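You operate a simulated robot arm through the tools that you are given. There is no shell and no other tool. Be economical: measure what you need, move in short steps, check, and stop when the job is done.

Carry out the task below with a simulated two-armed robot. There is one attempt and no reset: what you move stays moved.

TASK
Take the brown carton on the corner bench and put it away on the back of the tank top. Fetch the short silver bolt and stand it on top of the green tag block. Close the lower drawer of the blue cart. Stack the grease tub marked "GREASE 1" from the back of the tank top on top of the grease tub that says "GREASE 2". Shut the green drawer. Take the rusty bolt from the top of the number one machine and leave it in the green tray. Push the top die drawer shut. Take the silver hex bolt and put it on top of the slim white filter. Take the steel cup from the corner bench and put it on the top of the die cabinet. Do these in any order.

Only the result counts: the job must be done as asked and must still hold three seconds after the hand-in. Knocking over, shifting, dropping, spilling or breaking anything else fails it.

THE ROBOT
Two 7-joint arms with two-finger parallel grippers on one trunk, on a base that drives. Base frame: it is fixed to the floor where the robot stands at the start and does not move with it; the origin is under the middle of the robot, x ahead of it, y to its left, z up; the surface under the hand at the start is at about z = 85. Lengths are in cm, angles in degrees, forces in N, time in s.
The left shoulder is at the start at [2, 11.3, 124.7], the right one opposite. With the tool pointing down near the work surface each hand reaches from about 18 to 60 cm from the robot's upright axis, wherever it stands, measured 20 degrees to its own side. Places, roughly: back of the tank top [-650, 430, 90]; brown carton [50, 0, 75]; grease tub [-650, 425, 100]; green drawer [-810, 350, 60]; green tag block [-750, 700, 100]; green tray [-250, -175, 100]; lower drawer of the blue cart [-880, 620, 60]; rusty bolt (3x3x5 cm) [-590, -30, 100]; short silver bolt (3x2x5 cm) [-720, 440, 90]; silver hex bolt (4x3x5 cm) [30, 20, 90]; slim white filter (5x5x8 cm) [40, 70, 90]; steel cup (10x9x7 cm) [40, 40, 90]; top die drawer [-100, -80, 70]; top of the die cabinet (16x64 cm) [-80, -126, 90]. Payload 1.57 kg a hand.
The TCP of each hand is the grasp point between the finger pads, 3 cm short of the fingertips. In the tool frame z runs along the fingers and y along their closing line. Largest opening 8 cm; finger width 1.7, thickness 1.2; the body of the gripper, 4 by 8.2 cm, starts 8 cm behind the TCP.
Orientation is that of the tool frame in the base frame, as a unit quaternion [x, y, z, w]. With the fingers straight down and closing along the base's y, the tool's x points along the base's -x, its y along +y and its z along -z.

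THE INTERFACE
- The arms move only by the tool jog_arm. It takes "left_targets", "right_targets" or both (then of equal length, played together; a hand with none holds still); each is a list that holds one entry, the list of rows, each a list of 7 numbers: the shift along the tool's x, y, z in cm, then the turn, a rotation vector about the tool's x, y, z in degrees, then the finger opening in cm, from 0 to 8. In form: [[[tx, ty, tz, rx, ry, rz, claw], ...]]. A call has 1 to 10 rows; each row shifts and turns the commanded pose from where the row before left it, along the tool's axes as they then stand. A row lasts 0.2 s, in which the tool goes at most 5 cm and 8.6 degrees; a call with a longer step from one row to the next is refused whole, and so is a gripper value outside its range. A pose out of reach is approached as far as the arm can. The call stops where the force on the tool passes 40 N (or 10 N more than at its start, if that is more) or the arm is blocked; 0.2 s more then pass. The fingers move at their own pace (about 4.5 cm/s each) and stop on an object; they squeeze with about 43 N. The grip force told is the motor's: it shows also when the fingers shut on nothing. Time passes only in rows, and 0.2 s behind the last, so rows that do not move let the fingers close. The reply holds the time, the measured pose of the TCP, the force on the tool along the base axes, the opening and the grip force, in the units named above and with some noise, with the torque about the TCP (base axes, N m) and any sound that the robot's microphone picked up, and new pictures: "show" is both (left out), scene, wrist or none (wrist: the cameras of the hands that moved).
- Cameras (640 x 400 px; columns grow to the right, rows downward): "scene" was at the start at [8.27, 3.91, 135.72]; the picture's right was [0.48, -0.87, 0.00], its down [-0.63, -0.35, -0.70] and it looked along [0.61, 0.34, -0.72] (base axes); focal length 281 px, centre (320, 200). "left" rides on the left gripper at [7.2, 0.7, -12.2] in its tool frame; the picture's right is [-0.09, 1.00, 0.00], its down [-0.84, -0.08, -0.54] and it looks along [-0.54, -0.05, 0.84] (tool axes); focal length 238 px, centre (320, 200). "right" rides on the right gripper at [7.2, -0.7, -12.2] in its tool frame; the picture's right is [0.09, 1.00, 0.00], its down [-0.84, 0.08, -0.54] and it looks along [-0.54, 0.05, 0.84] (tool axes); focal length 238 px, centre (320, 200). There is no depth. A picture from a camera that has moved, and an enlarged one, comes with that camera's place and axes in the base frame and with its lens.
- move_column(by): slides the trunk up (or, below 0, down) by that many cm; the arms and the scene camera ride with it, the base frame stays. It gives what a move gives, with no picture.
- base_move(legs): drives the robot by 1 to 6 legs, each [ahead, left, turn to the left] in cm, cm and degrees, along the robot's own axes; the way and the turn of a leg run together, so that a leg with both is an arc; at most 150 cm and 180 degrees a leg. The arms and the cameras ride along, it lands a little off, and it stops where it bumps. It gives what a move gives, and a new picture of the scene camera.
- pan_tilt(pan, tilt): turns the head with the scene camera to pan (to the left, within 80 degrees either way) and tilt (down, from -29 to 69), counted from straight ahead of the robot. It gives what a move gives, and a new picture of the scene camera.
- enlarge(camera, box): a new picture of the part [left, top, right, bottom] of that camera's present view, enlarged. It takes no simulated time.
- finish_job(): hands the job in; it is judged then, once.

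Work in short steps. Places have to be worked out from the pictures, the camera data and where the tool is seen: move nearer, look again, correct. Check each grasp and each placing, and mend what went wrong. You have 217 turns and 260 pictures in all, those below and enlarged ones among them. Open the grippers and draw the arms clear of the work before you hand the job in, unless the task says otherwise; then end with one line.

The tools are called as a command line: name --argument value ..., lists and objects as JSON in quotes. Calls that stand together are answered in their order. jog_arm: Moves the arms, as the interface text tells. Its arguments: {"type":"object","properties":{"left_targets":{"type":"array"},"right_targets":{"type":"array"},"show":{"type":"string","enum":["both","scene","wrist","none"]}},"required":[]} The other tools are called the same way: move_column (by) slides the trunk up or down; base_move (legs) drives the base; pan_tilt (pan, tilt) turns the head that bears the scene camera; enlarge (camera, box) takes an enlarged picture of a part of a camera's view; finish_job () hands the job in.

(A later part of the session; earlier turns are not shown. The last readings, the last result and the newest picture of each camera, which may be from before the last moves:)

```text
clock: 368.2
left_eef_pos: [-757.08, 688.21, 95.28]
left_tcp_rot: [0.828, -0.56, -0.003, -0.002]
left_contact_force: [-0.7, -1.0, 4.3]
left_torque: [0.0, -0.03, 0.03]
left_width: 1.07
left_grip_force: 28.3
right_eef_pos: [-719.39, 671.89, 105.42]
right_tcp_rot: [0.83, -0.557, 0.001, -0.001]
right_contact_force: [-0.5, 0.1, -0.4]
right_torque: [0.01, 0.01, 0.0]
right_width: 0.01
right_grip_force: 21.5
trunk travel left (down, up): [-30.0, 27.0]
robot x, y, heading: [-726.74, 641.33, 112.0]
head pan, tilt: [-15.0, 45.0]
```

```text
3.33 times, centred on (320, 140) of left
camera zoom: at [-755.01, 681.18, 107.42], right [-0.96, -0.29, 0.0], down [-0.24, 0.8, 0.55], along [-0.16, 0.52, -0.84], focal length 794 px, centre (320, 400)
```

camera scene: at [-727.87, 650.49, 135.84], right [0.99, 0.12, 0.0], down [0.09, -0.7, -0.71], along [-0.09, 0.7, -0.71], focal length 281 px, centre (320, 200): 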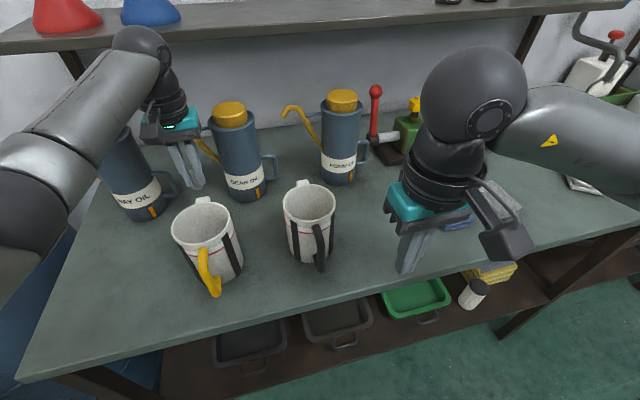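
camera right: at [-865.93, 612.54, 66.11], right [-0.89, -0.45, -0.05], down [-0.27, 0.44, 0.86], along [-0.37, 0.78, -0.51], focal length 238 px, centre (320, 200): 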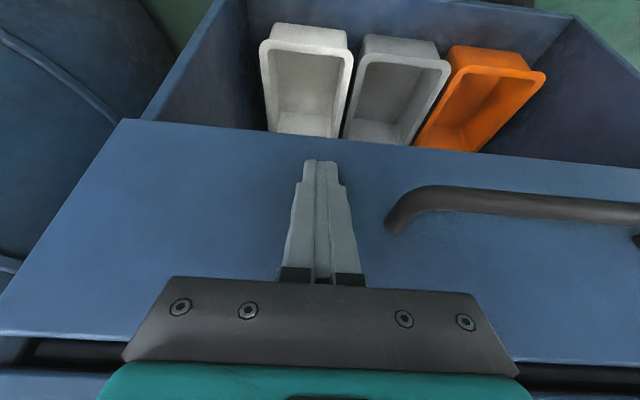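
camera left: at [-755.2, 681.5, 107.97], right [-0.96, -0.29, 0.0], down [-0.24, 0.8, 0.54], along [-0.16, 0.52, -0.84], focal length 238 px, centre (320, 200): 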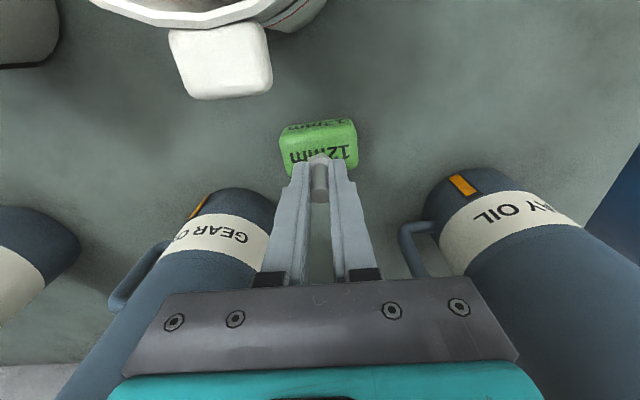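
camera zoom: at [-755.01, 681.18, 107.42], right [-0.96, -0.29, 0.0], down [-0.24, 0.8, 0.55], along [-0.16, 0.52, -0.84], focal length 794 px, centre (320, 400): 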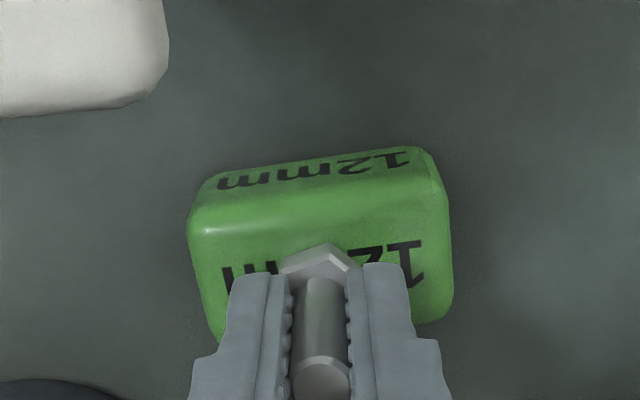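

Well centred, 4 N contact. I open the fingers and rise.

jog_arm --left_targets '[[[0, 0, 0, 0, 0, 0, 1.6], [0, 0, 0, 0, 0, 0, 3], [0, 0, 0, 0, 0, 0, 3], [0, 0, -2, 0, 0, 0, 3], [0, 0, -4, 0, 0, 0, 3], [0, 0, -4.5, 0, 0, 0, 3], [0, 0, -4.5, 0, 0, 0, 3]]]' --show "wrist"

enlarge --camera "left" --box '[250, 80, 390, 200]'

```text
clock: 369.8
left_eef_pos: [-757.03, 687.78, 110.45]
left_tcp_rot: [0.829, -0.56, -0.001, 0.001]
left_contact_force: [-0.3, 0.1, -0.3]
left_torque: [0.01, 0.03, 0.02]
left_width: 3.0
left_grip_force: 0.0
right_eef_pos: [-719.4, 671.88, 105.25]
right_tcp_rot: [0.83, -0.557, 0.001, -0.002]
right_contact_force: [-0.3, 0.1, 0.2]
right_torque: [-0.01, 0.01, 0.01]
right_width: 0.02
right_grip_force: 21.2
trunk travel left (down, up): [-30.0, 27.0]
robot x, y, heading: [-726.97, 641.31, 111.8]
head pan, tilt: [-15.0, 45.0]
camera left: at [-754.92, 680.88, 122.61], right [-0.96, -0.29, 0.0], down [-0.24, 0.8, 0.54], along [-0.16, 0.52, -0.84], focal length 238 px, centre (320, 200)
```

left: 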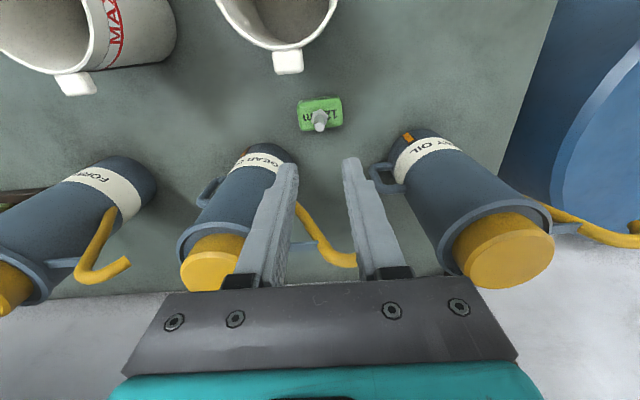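

```text
3.33 times, centred on (320, 140) of left
camera zoom: at [-754.92, 680.88, 122.61], right [-0.96, -0.29, 0.0], down [-0.24, 0.8, 0.54], along [-0.16, 0.52, -0.84], focal length 794 px, centre (320, 400)
```

zoom: 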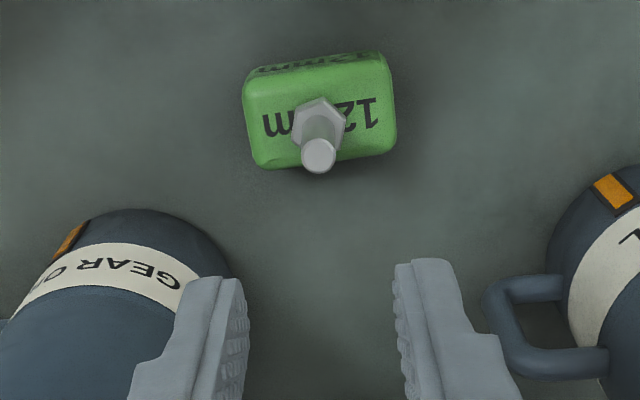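

The bolt stands on the green block. I retract the left hand and drive back out through the corridor.

jog_arm --left_targets '[[[0, 0, -4.5, 0, 0, 0, 3], [4.5, 0, -2, 0, 0, 0, 3], [4.8, 0, 0, 0, 0, 0, 3], [4.8, 0, 0, 0, 0, 0, 3], [4.8, 0, 0, 0, 0, 0, 3], [4.8, 0, 0, 0, 0, 0, 3]]]' --show "none"

base_move --legs '[[-25, 0, 0], [0, 0, -92]]'

pan_tilt --pan 0 --tilt 20

```text
clock: 371.2
left_eef_pos: [-748.08, 666.07, 116.65]
left_tcp_rot: [0.829, -0.559, -0.002, 0.0]
left_contact_force: [0.1, 0.3, -0.6]
left_torque: [0.0, 0.02, 0.0]
left_width: 2.98
left_grip_force: 0.0
right_eef_pos: [-719.5, 671.7, 105.25]
right_tcp_rot: [0.83, -0.557, 0.001, -0.001]
right_contact_force: [0.0, -0.4, 0.6]
right_torque: [0.02, 0.0, 0.02]
right_width: 0.0
right_grip_force: 21.0
trunk travel left (down, up): [-30.0, 27.0]
robot x, y, heading: [-726.66, 641.61, 111.8]
head pan, tilt: [-15.0, 45.0]
```

```text
clock: 376.9
left_eef_pos: [-692.02, 638.74, 116.7]
left_tcp_rot: [-0.176, 0.984, 0.002, 0.001]
left_contact_force: [0.4, -0.4, 0.2]
left_torque: [0.03, -0.01, -0.03]
left_width: 2.98
left_grip_force: 0.1
right_eef_pos: [-687.06, 609.87, 105.25]
right_tcp_rot: [-0.178, 0.984, -0.001, 0.0]
right_contact_force: [-0.5, -1.1, -0.1]
right_torque: [0.02, -0.01, -0.04]
right_width: 0.0
right_grip_force: 21.1
trunk travel left (down, up): [-30.0, 27.0]
robot x, y, heading: [-717.34, 617.66, 20.6]
head pan, tilt: [-15.0, 45.0]
camera scene: at [-707.93, 619.14, 135.84], right [0.09, -1.0, 0.0], down [-0.7, -0.07, -0.71], along [0.7, 0.07, -0.71], focal length 281 px, centre (320, 200)
```

scene: 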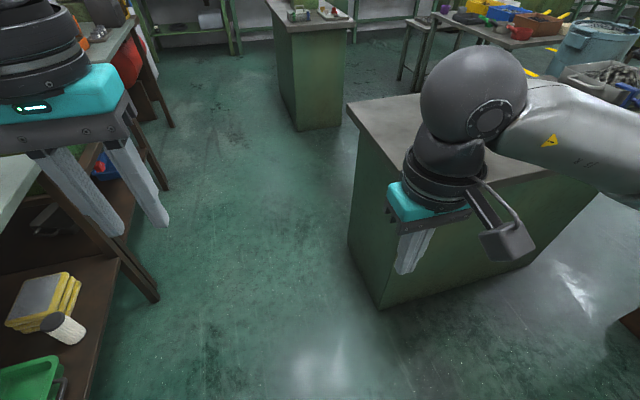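

```text
clock: 377.8
left_eef_pos: [-691.97, 638.7, 116.8]
left_tcp_rot: [-0.177, 0.984, 0.002, 0.001]
left_contact_force: [-0.6, 0.0, -0.2]
left_torque: [0.0, 0.0, 0.0]
left_width: 3.0
left_grip_force: 0.0
right_eef_pos: [-686.97, 609.92, 105.31]
right_tcp_rot: [-0.179, 0.984, -0.002, 0.001]
right_contact_force: [0.6, 0.9, 0.1]
right_torque: [-0.03, -0.04, -0.03]
right_width: 0.0
right_grip_force: 21.4
trunk travel left (down, up): [-30.0, 27.0]
robot x, y, heading: [-716.86, 617.64, 20.6]
head pan, tilt: [0.0, 20.0]
camera scene: at [-707.3, 621.63, 139.7], right [0.35, -0.94, 0.0], down [-0.32, -0.12, -0.94], along [0.88, 0.33, -0.34], focal length 281 px, centre (320, 200)
```

scene: 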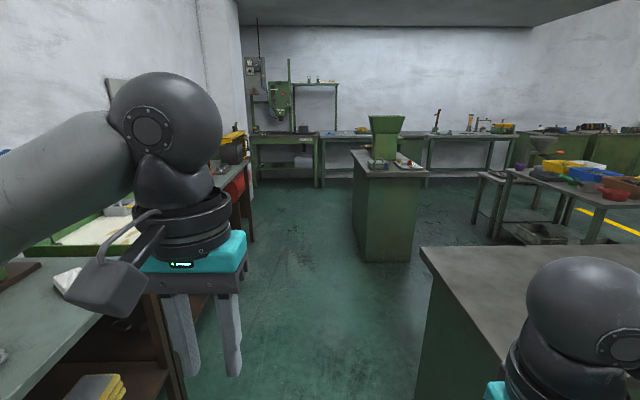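

I follow the corridor back out to the aisle side in legs.

base_move --legs '[[145, -7, 0], [0, 0, -92], [90, 0, 0], [83, 0, 0], [13, -42, 0], [114, 0, 0]]'

pan_tilt --pan -25 --tilt 10

```text
clock: 405.0
left_eef_pos: [-504.98, 338.16, 116.74]
left_tcp_rot: [0.578, 0.816, 0.001, 0.002]
left_contact_force: [1.0, -0.5, 0.3]
left_torque: [0.03, -0.02, 0.0]
left_width: 3.01
left_grip_force: 0.1
right_eef_pos: [-533.94, 333.78, 105.23]
right_tcp_rot: [0.576, 0.817, -0.001, -0.001]
right_contact_force: [-0.1, 0.4, 0.1]
right_torque: [0.0, 0.02, 0.01]
right_width: 0.0
right_grip_force: 21.4
trunk travel left (down, up): [-30.0, 27.0]
robot x, y, heading: [-525.34, 363.43, -70.6]
head pan, tilt: [0.0, 20.0]
camera scene: at [-521.6, 354.06, 139.7], right [-0.94, -0.33, 0.0], down [-0.11, 0.32, -0.94], along [0.31, -0.89, -0.34], focal length 281 px, centre (320, 200)
```

scene: 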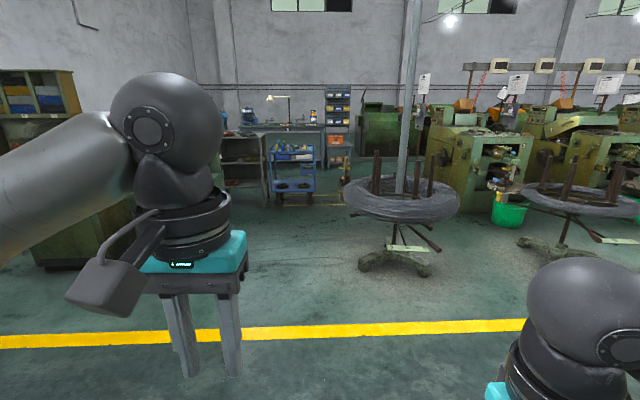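

```text
clock: 405.9
left_eef_pos: [-504.95, 338.26, 116.76]
left_tcp_rot: [0.578, 0.816, 0.001, 0.003]
left_contact_force: [-0.1, 0.1, 0.1]
left_torque: [-0.01, 0.02, -0.03]
left_width: 3.0
left_grip_force: 0.0
right_eef_pos: [-533.96, 333.78, 105.24]
right_tcp_rot: [0.576, 0.817, -0.002, -0.001]
right_contact_force: [1.0, -0.1, 0.8]
right_torque: [0.0, 0.02, 0.0]
right_width: 0.0
right_grip_force: 21.7
trunk travel left (down, up): [-30.0, 27.0]
robot x, y, heading: [-525.2, 363.95, -70.5]
head pan, tilt: [-25.0, 10.0]
camera scene: at [-525.6, 353.61, 141.33], right [-1.0, 0.1, 0.0], down [0.02, 0.17, -0.98], along [-0.1, -0.98, -0.17], focal length 281 px, centre (320, 200)
```

scene: 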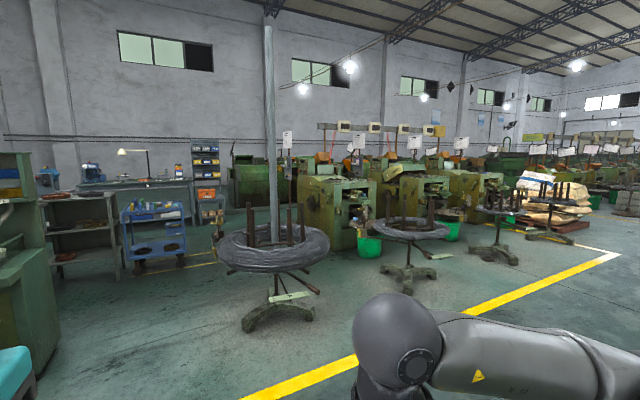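

The machine row is across open floor. I zoom on the machine at the expected spot of the rusty bolt.

enlarge --camera "scene" --box '[220, 120, 400, 260]'

```text
2.86 times, centred on (310, 190) of scene
camera zoom: at [-525.6, 353.61, 141.33], right [-1.0, 0.1, 0.0], down [0.02, 0.17, -0.98], along [-0.1, -0.98, -0.17], focal length 802 px, centre (349, 229)
```

zoom: 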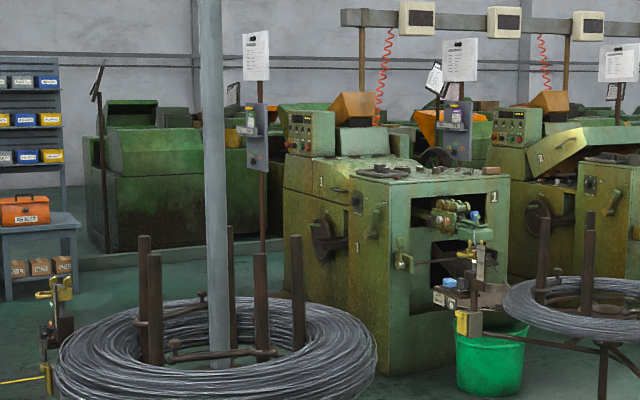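

That is machine "1". I drive round the east side of the wire coil to about [-430, 70] and look at the machine.

base_move --legs '[[139, 51, 0], [85, -30, 0], [85, -30, 0]]'

pan_tilt --pan -65 --tilt 15

```text
clock: 421.9
left_eef_pos: [-402.12, 46.03, 116.67]
left_tcp_rot: [0.567, 0.823, 0.001, 0.002]
left_contact_force: [-0.1, -0.4, -0.2]
left_torque: [0.0, 0.03, -0.02]
left_width: 2.98
left_grip_force: 0.1
right_eef_pos: [-430.8, 40.71, 105.18]
right_tcp_rot: [0.564, 0.826, 0.0, -0.001]
right_contact_force: [0.2, 0.2, 0.4]
right_torque: [0.01, 0.02, -0.03]
right_width: 0.0
right_grip_force: 22.0
trunk travel left (down, up): [-30.0, 27.0]
robot x, y, heading: [-423.08, 70.99, -69.1]
head pan, tilt: [-25.0, 10.0]
camera scene: at [-423.1, 60.76, 141.33], right [-1.0, 0.07, 0.0], down [0.01, 0.17, -0.98], along [-0.07, -0.98, -0.17], focal length 281 px, centre (320, 200)
```

scene: 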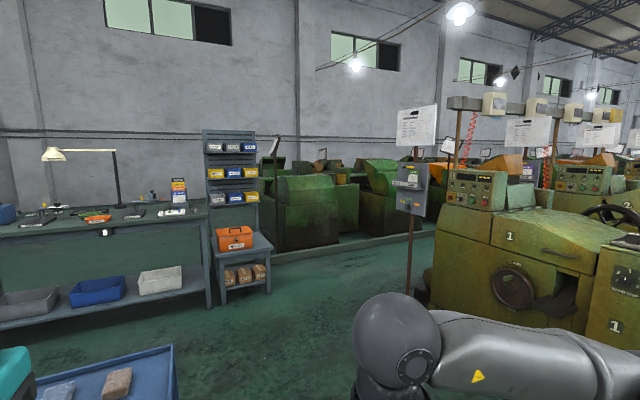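

```text
clock: 423.0
left_eef_pos: [-402.19, 46.06, 116.61]
left_tcp_rot: [0.567, 0.824, 0.0, 0.003]
left_contact_force: [-0.3, -0.1, -0.1]
left_torque: [0.01, 0.03, 0.02]
left_width: 3.01
left_grip_force: 0.0
right_eef_pos: [-430.88, 40.85, 105.31]
right_tcp_rot: [0.564, 0.826, -0.001, -0.001]
right_contact_force: [0.5, 0.6, -0.7]
right_torque: [0.02, 0.0, 0.0]
right_width: 0.0
right_grip_force: 21.4
trunk travel left (down, up): [-30.0, 27.0]
robot x, y, heading: [-422.92, 70.88, -69.2]
head pan, tilt: [-65.0, 15.0]
camera scene: at [-428.94, 63.33, 140.52], right [-0.72, 0.69, 0.0], down [0.18, 0.19, -0.97], along [-0.67, -0.7, -0.26], focal length 281 px, centre (320, 200)
```

scene: 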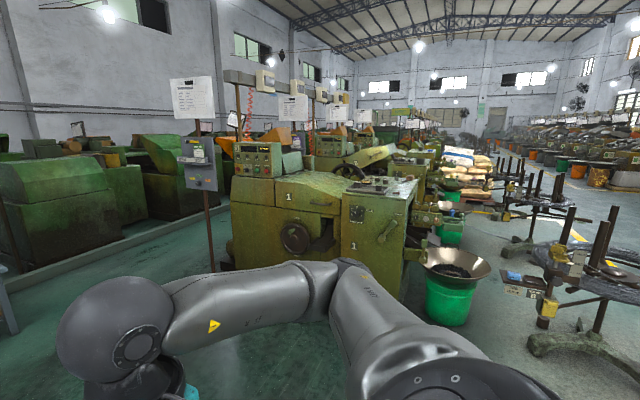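

I zoom on machine 1's top.

enlarge --camera "scene" --box '[220, 130, 440, 260]'

```text
2.91 times, centred on (330, 195) of scene
camera zoom: at [-428.94, 63.33, 140.52], right [-0.72, 0.69, 0.0], down [0.18, 0.19, -0.97], along [-0.67, -0.7, -0.26], focal length 817 px, centre (291, 214)
```

zoom: 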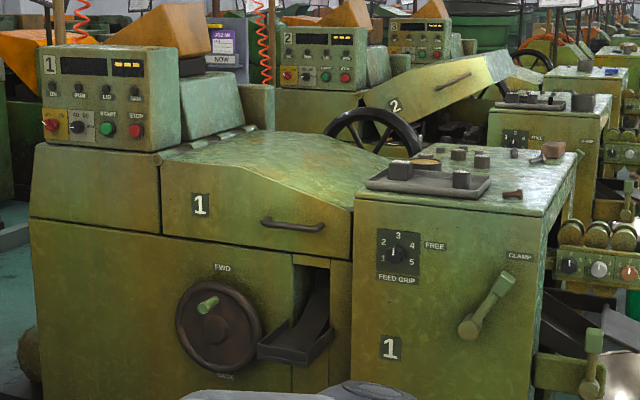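

The rusty bolt lies near the edge of machine 1's top at about [-590, -32]. I turn to face the machine and approach.

base_move --legs '[[0, 0, -90], [0, 32, 0], [100, 0, 0]]'

pan_tilt --pan 0 --tilt 30

```text
clock: 433.7
left_eef_pos: [-529.6, -16.27, 116.65]
left_tcp_rot: [0.983, 0.186, -0.001, 0.002]
left_contact_force: [-0.8, -0.2, -0.5]
left_torque: [-0.04, -0.01, -0.02]
left_width: 3.01
left_grip_force: 0.0
right_eef_pos: [-535.08, 12.48, 105.21]
right_tcp_rot: [0.982, 0.189, 0.0, -0.002]
right_contact_force: [0.5, 0.3, 0.6]
right_torque: [0.01, 0.0, 0.01]
right_width: 0.0
right_grip_force: 21.2
trunk travel left (down, up): [-30.0, 27.0]
robot x, y, heading: [-504.64, 4.95, -158.5]
head pan, tilt: [-65.0, 15.0]
camera scene: at [-512.33, 10.99, 140.52], right [0.69, 0.73, 0.0], down [0.19, -0.18, -0.97], along [-0.7, 0.66, -0.26], focal length 281 px, centre (320, 200)
```

scene: 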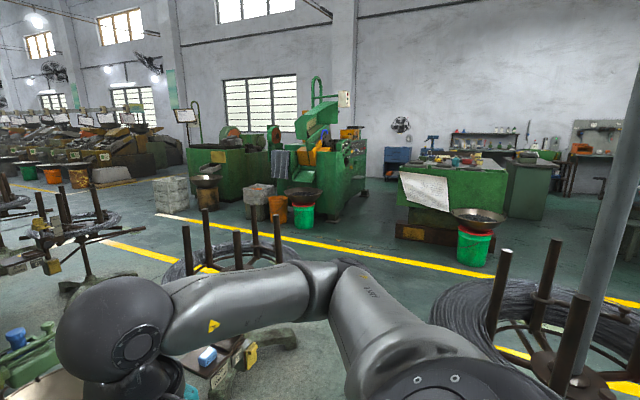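

```text
clock: 435.1
left_eef_pos: [-529.6, -16.23, 116.63]
left_tcp_rot: [0.983, 0.185, -0.002, 0.002]
left_contact_force: [-0.8, 0.1, -0.4]
left_torque: [0.01, 0.02, 0.01]
left_width: 3.01
left_grip_force: 0.1
right_eef_pos: [-535.1, 12.44, 105.24]
right_tcp_rot: [0.982, 0.189, 0.0, -0.002]
right_contact_force: [0.6, -0.1, -0.1]
right_torque: [-0.01, 0.0, -0.02]
right_width: 0.0
right_grip_force: 21.8
trunk travel left (down, up): [-30.0, 27.0]
robot x, y, heading: [-504.93, 4.99, -158.7]
head pan, tilt: [0.0, 30.0]
camera scene: at [-513.94, 1.26, 138.1], right [-0.37, 0.93, 0.0], down [0.47, 0.18, -0.87], along [-0.81, -0.32, -0.5], focal length 281 px, centre (320, 200)
```

scene: 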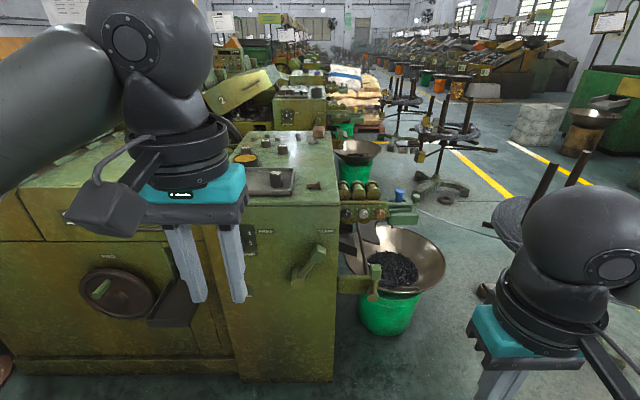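

The rusty bolt shows near the machine's front edge; I zoom in.

enlarge --camera "scene" --box '[230, 130, 360, 220]'

base_move --legs '[[24, -14, 0]]'

```text
4.44 times, centred on (295, 175) of scene
camera zoom: at [-513.94, 1.26, 138.1], right [-0.37, 0.93, 0.0], down [0.47, 0.18, -0.87], along [-0.81, -0.32, -0.5], focal length 1248 px, centre (431, 311)
```

zoom: 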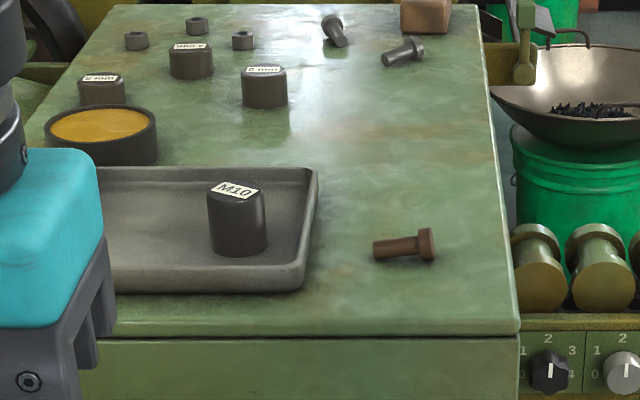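

```text
clock: 437.1
left_eef_pos: [-557.53, -11.95, 116.78]
left_tcp_rot: [0.983, 0.183, 0.0, 0.003]
left_contact_force: [-1.2, 0.4, -0.2]
left_torque: [0.02, 0.01, -0.01]
left_width: 3.01
left_grip_force: 0.0
right_eef_pos: [-562.88, 16.77, 105.28]
right_tcp_rot: [0.982, 0.186, 0.0, -0.002]
right_contact_force: [0.4, -0.6, -0.8]
right_torque: [-0.01, -0.01, 0.0]
right_width: 0.0
right_grip_force: 21.6
trunk travel left (down, up): [-30.0, 27.0]
robot x, y, heading: [-532.68, 9.15, -158.8]
head pan, tilt: [0.0, 30.0]
camera scene: at [-541.83, 5.41, 138.09], right [-0.36, 0.93, 0.0], down [0.47, 0.18, -0.87], along [-0.81, -0.31, -0.5], focal length 281 px, centre (320, 200)
```

scene: 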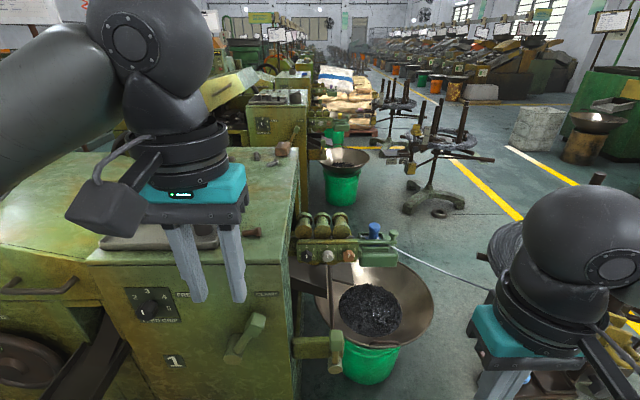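

The bolt lies with its axis roughly left-right at ≈ [-584.7, -28.9, 99]. I'll grip it across the shank with the right hand turned 80°; first shift the base left 28 and ahead 14.

base_move --legs '[[0, 28, 0], [14, 0, 0]]'

jog_arm --right_targets '[[[0, 0, -2, 0, 0, 8, 5], [0, 0, -2, 0, 0, 8, 5], [0, 0, -2, 0, 0, 8, 5], [0, 0, -2, 0, 0, 8, 5], [0, 0, -1, 0, 0, 8, 5], [0, 0, -1, 0, 0, 8, 5], [0, 0, 0, 0, 0, 8, 5], [0, 0, 0, 0, 0, 8, 5], [0, 0, 0, 0, 0, 8, 5], [0, 0, 0, 0, 0, 8, 5]]]' --show "both"

```text
clock: 439.9
left_eef_pos: [-560.51, -43.22, 116.69]
left_tcp_rot: [0.983, 0.182, 0.0, 0.001]
left_contact_force: [-0.1, -1.1, 0.1]
left_torque: [-0.01, 0.01, -0.01]
left_width: 3.0
left_grip_force: 0.1
right_eef_pos: [-565.74, -14.33, 105.33]
right_tcp_rot: [0.983, 0.185, 0.001, -0.002]
right_contact_force: [-0.1, -0.5, 0.2]
right_torque: [0.01, -0.03, 0.02]
right_width: 0.0
right_grip_force: 20.9
trunk travel left (down, up): [-30.0, 27.0]
robot x, y, heading: [-535.35, -22.22, -158.8]
head pan, tilt: [0.0, 30.0]
camera scene: at [-544.66, -25.82, 138.09], right [-0.36, 0.93, 0.0], down [0.47, 0.18, -0.87], along [-0.81, -0.31, -0.5], focal length 281 px, centre (320, 200)
```

scene: 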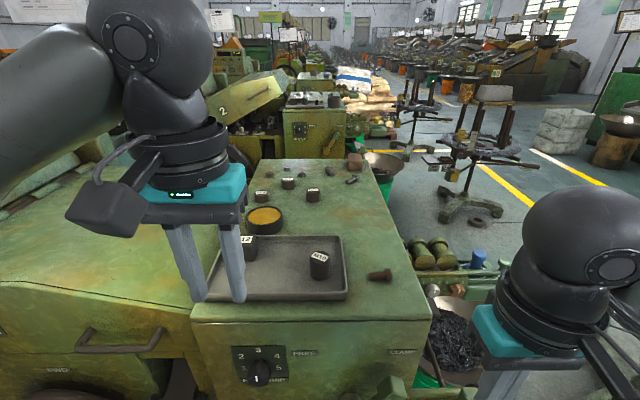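

```text
clock: 442.1
left_eef_pos: [-560.36, -43.02, 116.74]
left_tcp_rot: [0.983, 0.182, -0.001, 0.002]
left_contact_force: [0.0, -0.2, -0.3]
left_torque: [-0.02, 0.01, -0.03]
left_width: 2.99
left_grip_force: 0.1
right_eef_pos: [-565.65, -14.48, 115.3]
right_tcp_rot: [0.871, -0.492, -0.001, -0.002]
right_contact_force: [0.8, 0.0, -0.3]
right_torque: [-0.01, -0.01, 0.03]
right_width: 5.01
right_grip_force: 0.1
trunk travel left (down, up): [-30.0, 27.0]
robot x, y, heading: [-535.33, -22.54, -158.9]
head pan, tilt: [0.0, 30.0]
camera scene: at [-544.57, -25.79, 138.1], right [-0.36, 0.93, 0.0], down [0.47, 0.18, -0.87], along [-0.81, -0.31, -0.5], focal length 281 px, centre (320, 200)
camera right: at [-561.27, -20.29, 127.63], right [-0.8, -0.59, 0.0], down [-0.5, 0.67, 0.55], along [-0.32, 0.44, -0.84], focal length 238 px, centre (320, 200)
```

scene: 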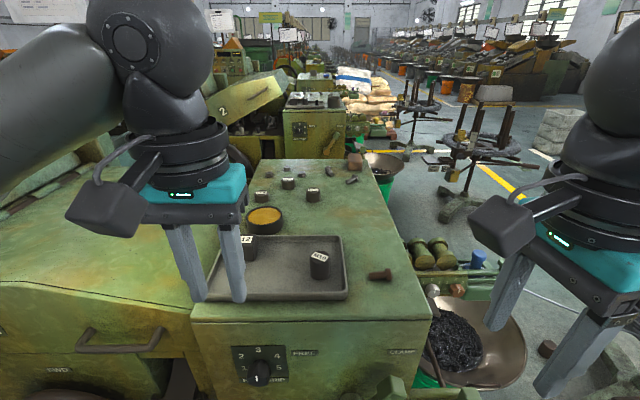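
right: 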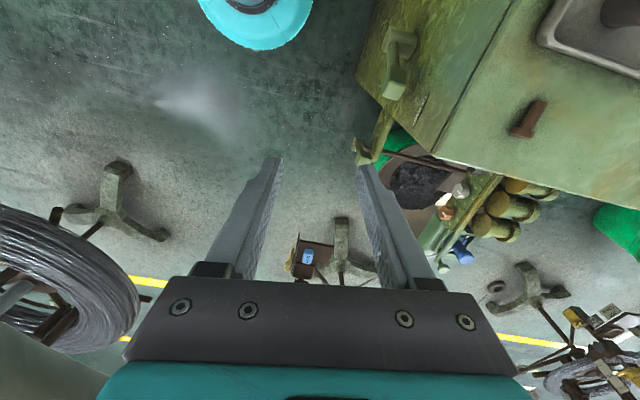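

Triangulation puts the bolt at ≈ [-585.9, -29.2, 98]. I bring the right hand over it at z ≈ 108 and look.

jog_arm --right_targets '[[[0.42, 4.96, 0, 0, 0, 0, 5], [0.42, 4.96, 0, 0, 0, 0, 5], [0.42, 4.96, 0, 0, 0, 0, 5], [0.42, 4.96, 0, 0, 0, 0, 5], [0.42, 4.96, 0, 0, 0, 0, 5], [0, 0, 4, 0, 0, 0, 5], [0, 0, 3, 0, 0, 0, 5], [0, 0, 0, 0, 0, 0, 5]]]' --show "both"

enlarge --camera "right" --box '[240, 60, 400, 180]'

```text
clock: 443.9
left_eef_pos: [-560.43, -43.1, 116.59]
left_tcp_rot: [0.983, 0.182, 0.0, 0.002]
left_contact_force: [0.8, 0.9, -0.7]
left_torque: [-0.01, -0.01, 0.02]
left_width: 2.99
left_grip_force: 0.1
right_eef_pos: [-585.83, -29.02, 108.19]
right_tcp_rot: [0.871, -0.491, -0.002, -0.001]
right_contact_force: [0.3, 1.0, 0.8]
right_torque: [-0.03, -0.01, 0.0]
right_width: 5.01
right_grip_force: 0.1
trunk travel left (down, up): [-30.0, 27.0]
robot x, y, heading: [-535.19, -22.21, -159.0]
head pan, tilt: [0.0, 30.0]
camera scene: at [-544.56, -25.77, 138.1], right [-0.36, 0.93, 0.0], down [0.47, 0.18, -0.87], along [-0.81, -0.31, -0.5], focal length 281 px, centre (320, 200)
camera right: at [-581.48, -34.87, 120.5], right [-0.8, -0.6, 0.0], down [-0.5, 0.67, 0.55], along [-0.32, 0.44, -0.84], focal length 238 px, centre (320, 200)
```

scene: 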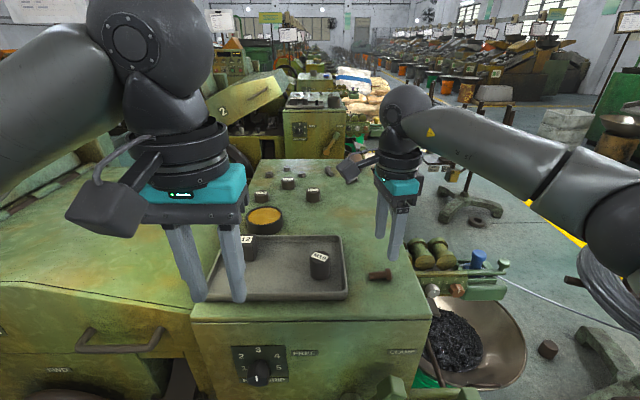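
right: 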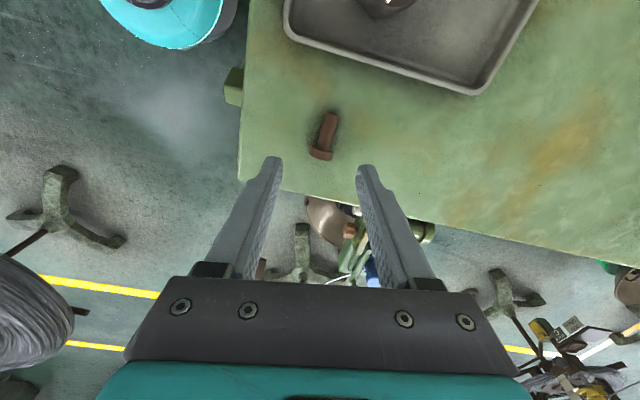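

```text
3.33 times, centred on (320, 120) of right
camera zoom: at [-581.48, -34.87, 120.5], right [-0.8, -0.6, 0.0], down [-0.5, 0.67, 0.55], along [-0.32, 0.44, -0.84], focal length 794 px, centre (320, 467)
```

zoom: 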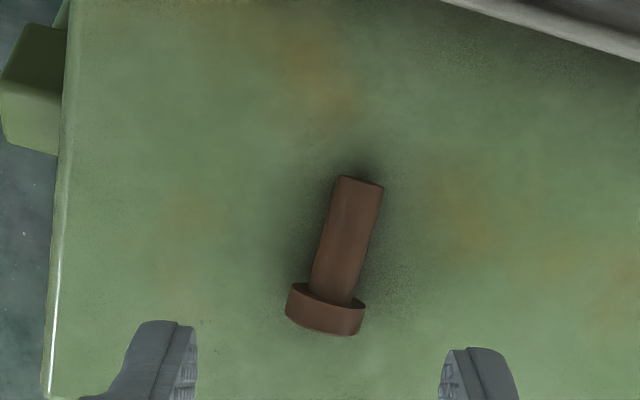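

The bolt's axis needs ~7° more turn. I rotate, centre over the shank and descend to z ≈ 101.

jog_arm --right_targets '[[[0.41, 0.48, 0, 0, 0, 7, 4.5], [0, 0, 3.5, 0, 0, 0, 4.5], [0, 0, 3.2, 0, 0, 0, 4.5], [0, 0, 0, 0, 0, 0, 4.5]]]' --show "wrist"

```text
clock: 444.9
left_eef_pos: [-560.5, -43.25, 116.72]
left_tcp_rot: [0.984, 0.18, -0.001, 0.002]
left_contact_force: [0.0, -0.6, -0.4]
left_torque: [0.0, 0.01, 0.02]
left_width: 3.02
left_grip_force: 0.0
right_eef_pos: [-586.05, -29.66, 101.34]
right_tcp_rot: [0.841, -0.542, -0.002, 0.0]
right_contact_force: [0.7, -0.1, 0.0]
right_torque: [0.01, 0.0, 0.03]
right_width: 4.51
right_grip_force: 0.1
trunk travel left (down, up): [-30.0, 27.0]
robot x, y, heading: [-535.36, -22.29, -159.1]
head pan, tilt: [0.0, 30.0]
camera right: at [-582.4, -36.12, 113.72], right [-0.87, -0.49, 0.0], down [-0.41, 0.73, 0.55], along [-0.27, 0.47, -0.84], focal length 238 px, centre (320, 200)
```

right: 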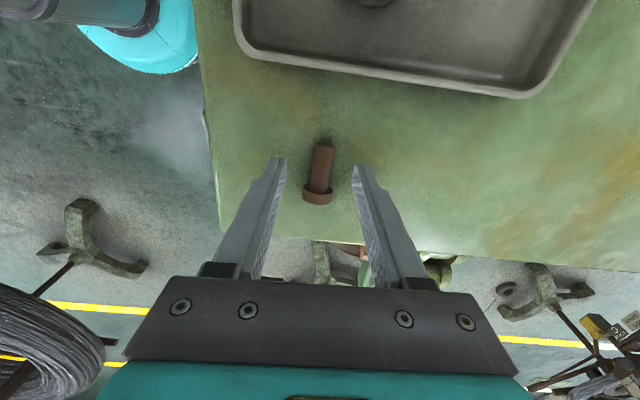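

Aligned. I lower another 1 cm with a force check, then close.

jog_arm --right_targets '[[[0, 0, 0.5, 0, 0, 0, 4], [0, 0, 0.4, 0, 0, 0, 4], [0, 0, 0, 0, 0, 0, 4]]]' --show "wrist"

```text
clock: 445.7
left_eef_pos: [-560.31, -43.14, 116.69]
left_tcp_rot: [0.983, 0.182, -0.002, 0.002]
left_contact_force: [0.0, -0.2, 0.7]
left_torque: [-0.01, 0.02, -0.02]
left_width: 3.01
left_grip_force: 0.0
right_eef_pos: [-585.97, -29.63, 100.56]
right_tcp_rot: [0.84, -0.543, -0.001, -0.001]
right_contact_force: [-0.4, 0.5, 0.1]
right_torque: [0.01, -0.01, -0.02]
right_width: 3.99
right_grip_force: 0.0
trunk travel left (down, up): [-30.0, 27.0]
robot x, y, heading: [-535.51, -22.12, -158.7]
head pan, tilt: [0.0, 30.0]
camera right: at [-582.33, -36.03, 112.91], right [-0.87, -0.49, 0.0], down [-0.41, 0.73, 0.55], along [-0.27, 0.47, -0.84], focal length 238 px, centre (320, 200)
```

right: 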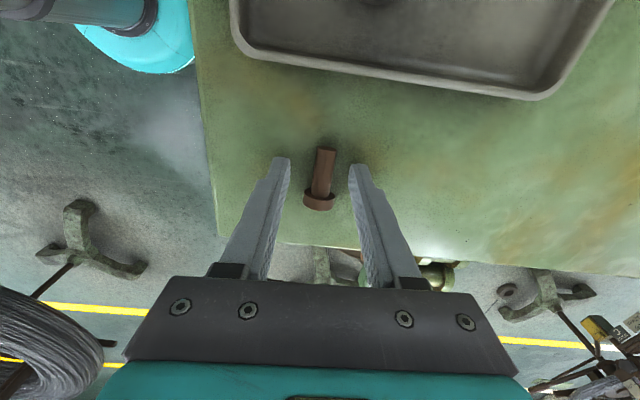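

I go 0.4 cm lower and close.

jog_arm --right_targets '[[[0, 0, 0.4, 0, 0, 0, 4], [0, 0, 0, 0, 0, 0, 4], [0, 0, 0, 0, 0, 0, 0], [0, 0, 0, 0, 0, 0, 0], [0, 0, 0, 0, 0, 0, 0]]]' --show "wrist"

```text
clock: 446.9
left_eef_pos: [-560.35, -43.25, 116.7]
left_tcp_rot: [0.984, 0.181, -0.001, 0.002]
left_contact_force: [1.3, -0.5, -0.1]
left_torque: [0.0, -0.01, 0.03]
left_width: 3.0
left_grip_force: 0.0
right_eef_pos: [-586.03, -29.73, 100.13]
right_tcp_rot: [0.84, -0.543, -0.002, -0.001]
right_contact_force: [0.5, -0.4, 0.5]
right_torque: [0.03, -0.02, -0.01]
right_width: 1.21
right_grip_force: 24.8
trunk travel left (down, up): [-30.0, 27.0]
robot x, y, heading: [-535.27, -22.23, -158.8]
head pan, tilt: [0.0, 30.0]
camera right: at [-582.31, -36.01, 112.51], right [-0.87, -0.49, 0.0], down [-0.41, 0.73, 0.55], along [-0.27, 0.47, -0.84], focal length 238 px, centre (320, 200)
```

right: 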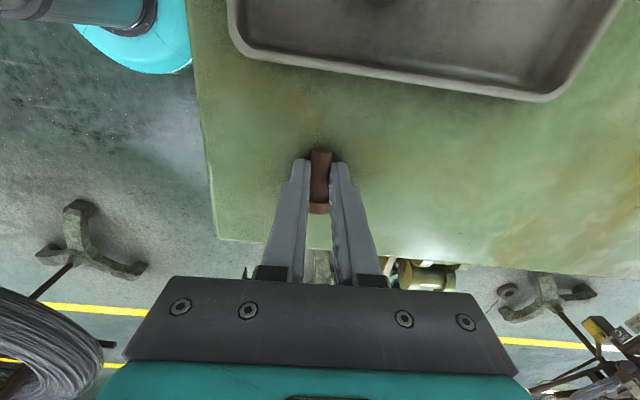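

The rusty bolt is gripped (1.21). I lift it, back off and drive toward the bench with the green tray, stopping midway to look.

jog_arm --right_targets '[[[0, 0, -3, 0, 0, 0, 0], [0, 0, -4.5, 0, 0, 0, 0], [0, 0, -4.5, 0, 0, 0, 0], [0, 0, -4.5, 0, 0, 0, 0], [0, -4.5, 0, 0, 0, 0, 0], [0, -4.5, 0, 0, 0, 0, 0], [0, -4.5, 0, 0, 0, 0, 0], [0, -4.5, 0, 0, 0, 0, 0]]]' --show "wrist"

base_move --legs '[[-35, 0, 0], [0, 0, 90], [60, 30, 0]]'

pan_tilt --pan 35 --tilt 18

```text
clock: 448.7
left_eef_pos: [-560.37, -43.12, 116.65]
left_tcp_rot: [0.983, 0.182, -0.001, 0.002]
left_contact_force: [-0.2, 0.3, -0.4]
left_torque: [-0.01, 0.03, -0.03]
left_width: 3.0
left_grip_force: 0.1
right_eef_pos: [-569.4, -22.02, 117.0]
right_tcp_rot: [0.84, -0.543, -0.002, -0.001]
right_contact_force: [0.2, -0.5, -1.1]
right_torque: [0.0, 0.02, 0.0]
right_width: 1.22
right_grip_force: 29.3
trunk travel left (down, up): [-30.0, 27.0]
robot x, y, heading: [-535.26, -21.98, -158.9]
head pan, tilt: [0.0, 30.0]
camera right: at [-565.73, -28.5, 129.25], right [-0.87, -0.49, 0.0], down [-0.41, 0.73, 0.55], along [-0.27, 0.47, -0.84], focal length 238 px, centre (320, 200)
```

right: 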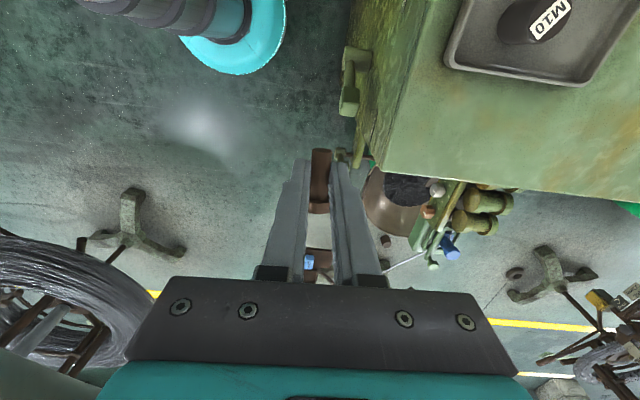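

```text
clock: 458.1
left_eef_pos: [-432.5, -80.18, 116.76]
left_tcp_rot: [0.57, 0.822, 0.0, 0.002]
left_contact_force: [0.2, 0.3, 0.5]
left_torque: [-0.02, 0.01, 0.0]
left_width: 3.01
left_grip_force: 0.0
right_eef_pos: [-453.55, -89.16, 116.92]
right_tcp_rot: [0.978, 0.208, -0.002, 0.0]
right_contact_force: [-0.3, -0.5, 0.0]
right_torque: [0.01, 0.02, 0.02]
right_width: 1.22
right_grip_force: 29.5
trunk travel left (down, up): [-30.0, 27.0]
robot x, y, heading: [-453.49, -54.96, -69.5]
head pan, tilt: [0.0, 30.0]
camera scene: at [-449.56, -64.49, 138.09], right [-0.94, -0.35, 0.0], down [-0.18, 0.47, -0.87], along [0.31, -0.81, -0.5], focal length 281 px, centre (320, 200)
```

scene: 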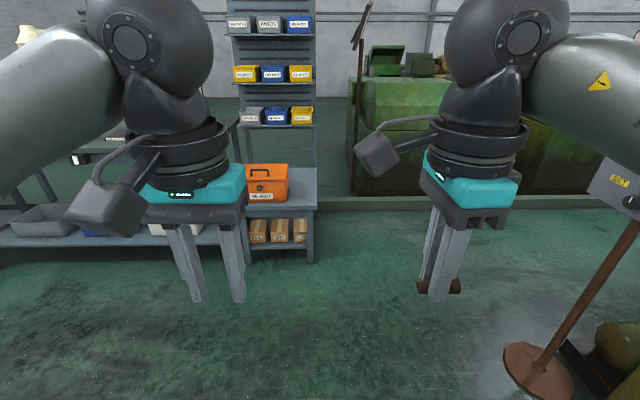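

```text
clock: 459.1
left_eef_pos: [-432.47, -80.11, 116.7]
left_tcp_rot: [0.569, 0.822, 0.001, 0.002]
left_contact_force: [0.3, -0.8, -0.1]
left_torque: [-0.01, -0.01, 0.0]
left_width: 2.98
left_grip_force: 0.1
right_eef_pos: [-453.49, -89.16, 116.98]
right_tcp_rot: [0.978, 0.208, -0.003, 0.0]
right_contact_force: [-0.1, -0.4, -1.2]
right_torque: [-0.03, 0.02, 0.0]
right_width: 1.23
right_grip_force: 29.6
trunk travel left (down, up): [-30.0, 27.0]
robot x, y, heading: [-453.53, -55.08, -69.2]
head pan, tilt: [35.0, 18.0]
camera scene: at [-445.08, -61.27, 140.03], right [-0.56, -0.83, 0.0], down [-0.26, 0.17, -0.95], along [0.79, -0.54, -0.31], focal length 281 px, centre (320, 200)
```

scene: 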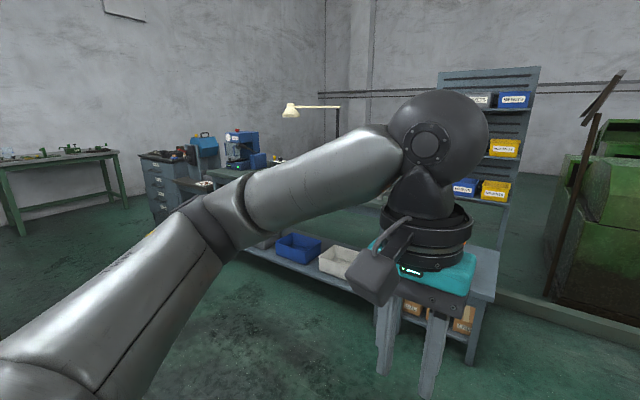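

I check for the blue trolley on my left before strafing that way.

pan_tilt --pan 78 --tilt 25

pan_tilt --pan 5 --tilt 12

```text
clock: 460.2
left_eef_pos: [-432.62, -80.19, 116.64]
left_tcp_rot: [0.57, 0.822, 0.001, 0.003]
left_contact_force: [0.0, -0.2, -0.3]
left_torque: [0.0, -0.02, -0.02]
left_width: 3.02
left_grip_force: 0.1
right_eef_pos: [-453.57, -89.19, 116.85]
right_tcp_rot: [0.978, 0.207, -0.002, 0.0]
right_contact_force: [-0.1, 0.3, -0.9]
right_torque: [0.02, 0.02, 0.03]
right_width: 1.21
right_grip_force: 29.0
trunk travel left (down, up): [-30.0, 27.0]
robot x, y, heading: [-453.48, -54.87, -69.5]
head pan, tilt: [78.0, 25.0]
camera scene: at [-443.68, -54.61, 138.9], right [0.15, -0.99, 0.0], down [-0.42, -0.06, -0.91], along [0.9, 0.14, -0.42], focal length 281 px, centre (320, 200)
```

scene: 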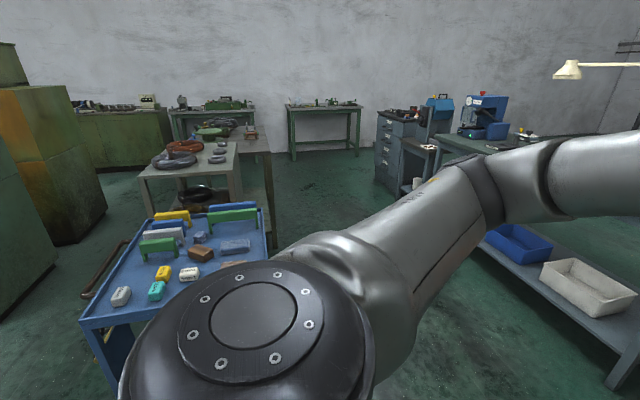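

```text
clock: 461.7
left_eef_pos: [-432.51, -80.16, 116.71]
left_tcp_rot: [0.569, 0.822, 0.001, 0.003]
left_contact_force: [0.1, -0.5, 0.5]
left_torque: [-0.04, -0.03, -0.01]
left_width: 3.04
left_grip_force: 0.0
right_eef_pos: [-453.56, -89.21, 116.89]
right_tcp_rot: [0.978, 0.207, -0.002, 0.0]
right_contact_force: [0.0, 0.2, -0.4]
right_torque: [-0.02, 0.04, 0.0]
right_width: 1.2
right_grip_force: 28.9
trunk travel left (down, up): [-30.0, 27.0]
robot x, y, heading: [-453.31, -55.37, -69.3]
head pan, tilt: [5.0, 12.0]
camera scene: at [-448.73, -64.4, 141.01], right [-0.9, -0.43, 0.0], down [-0.09, 0.19, -0.98], along [0.43, -0.88, -0.21], focal length 281 px, centre (320, 200)
```

scene: 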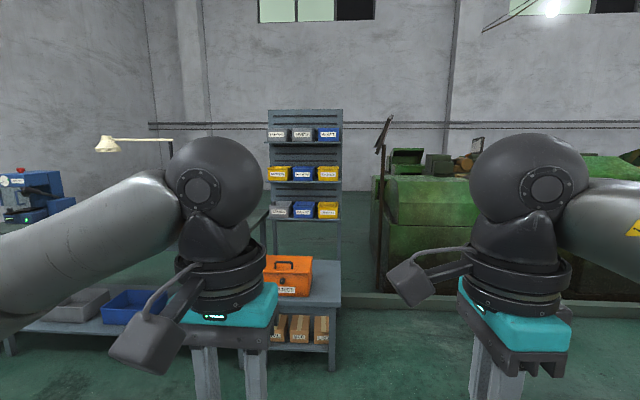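

The trolley is north of my path; the lane is free. I drive in two legs to face the bench near the tray.

base_move --legs '[[0, 0, 4], [62, 68, 0], [55, 68, 0]]'

pan_tilt --pan 0 --tilt 35

```text
clock: 471.2
left_eef_pos: [-258.94, -129.15, 116.75]
left_tcp_rot: [0.549, 0.836, 0.0, 0.003]
left_contact_force: [0.3, -0.1, 0.9]
left_torque: [-0.01, 0.02, 0.0]
left_width: 3.01
left_grip_force: 0.0
right_eef_pos: [-279.41, -139.26, 116.83]
right_tcp_rot: [0.973, 0.232, -0.002, 0.0]
right_contact_force: [0.8, 0.7, -0.5]
right_torque: [0.0, 0.01, -0.02]
right_width: 1.21
right_grip_force: 29.5
trunk travel left (down, up): [-30.0, 27.0]
robot x, y, heading: [-280.78, -105.27, -66.7]
head pan, tilt: [5.0, 12.0]
camera scene: at [-275.87, -114.29, 141.0], right [-0.88, -0.48, 0.0], down [-0.1, 0.18, -0.98], along [0.47, -0.86, -0.21], focal length 281 px, centre (320, 200)
```

scene: 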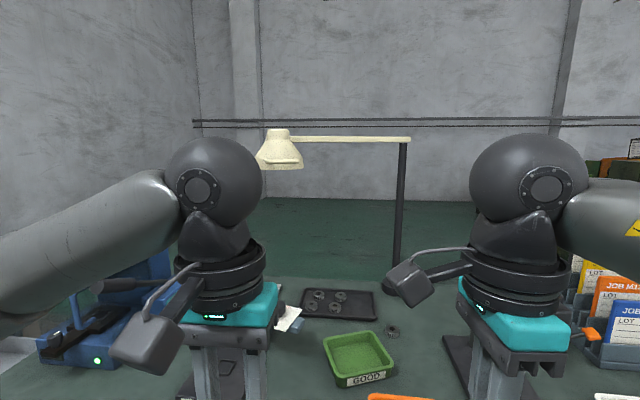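

```text
clock: 472.1
left_eef_pos: [-258.95, -129.09, 116.59]
left_tcp_rot: [0.549, 0.836, 0.0, 0.002]
left_contact_force: [0.4, 0.2, -0.1]
left_torque: [0.02, -0.02, 0.01]
left_width: 3.0
left_grip_force: 0.1
right_eef_pos: [-279.43, -139.2, 116.83]
right_tcp_rot: [0.973, 0.232, -0.003, 0.001]
right_contact_force: [0.1, 0.3, -0.1]
right_torque: [-0.01, 0.02, -0.02]
right_width: 1.19
right_grip_force: 29.3
trunk travel left (down, up): [-30.0, 27.0]
robot x, y, heading: [-280.62, -105.2, -66.7]
head pan, tilt: [0.0, 35.0]
camera scene: at [-276.84, -114.16, 137.32], right [-0.92, -0.4, 0.0], down [-0.23, 0.53, -0.82], along [0.33, -0.75, -0.57], focal length 281 px, centre (320, 200)
```

scene: 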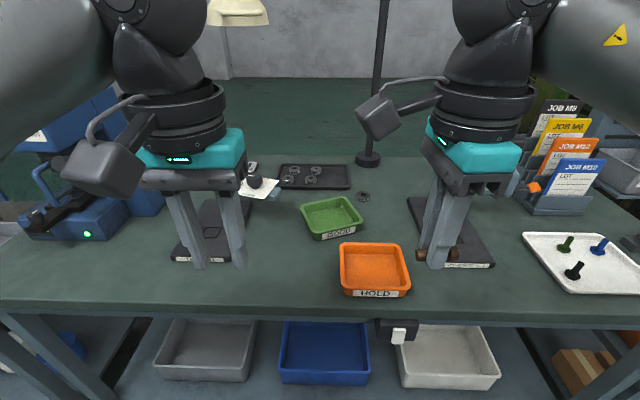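

The green "GOOD" tray is at ≈ [-255, -171.5]. I move the base left 8 and ahead 17 to bring the right hand in range.

base_move --legs '[[0, 8, 0], [17, 0, 0]]'

enlarge --camera "scene" --box '[260, 170, 460, 300]'

```text
clock: 474.2
left_eef_pos: [-244.75, -141.33, 116.61]
left_tcp_rot: [0.547, 0.837, -0.001, 0.003]
left_contact_force: [0.3, -0.5, 0.2]
left_torque: [0.0, -0.01, 0.01]
left_width: 3.0
left_grip_force: 0.2
right_eef_pos: [-265.19, -151.49, 117.04]
right_tcp_rot: [0.973, 0.233, -0.002, 0.0]
right_contact_force: [-0.7, -0.9, -0.1]
right_torque: [0.02, -0.04, -0.02]
right_width: 1.21
right_grip_force: 29.0
trunk travel left (down, up): [-30.0, 27.0]
robot x, y, heading: [-266.63, -117.33, -66.4]
head pan, tilt: [0.0, 35.0]
camera scene: at [-262.66, -126.4, 137.31], right [-0.92, -0.4, 0.0], down [-0.23, 0.53, -0.82], along [0.33, -0.75, -0.57], focal length 281 px, centre (320, 200)
```

scene: 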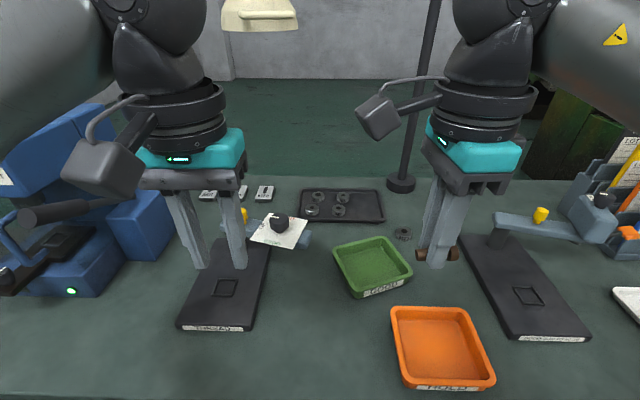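

```text
3.08 times, centred on (360, 235) of scene
camera zoom: at [-262.66, -126.4, 137.31], right [-0.92, -0.4, 0.0], down [-0.23, 0.53, -0.82], along [0.33, -0.75, -0.57], focal length 864 px, centre (197, 92)
```

zoom: 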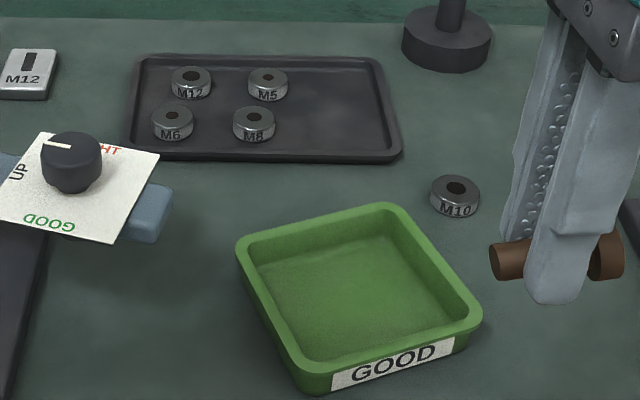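

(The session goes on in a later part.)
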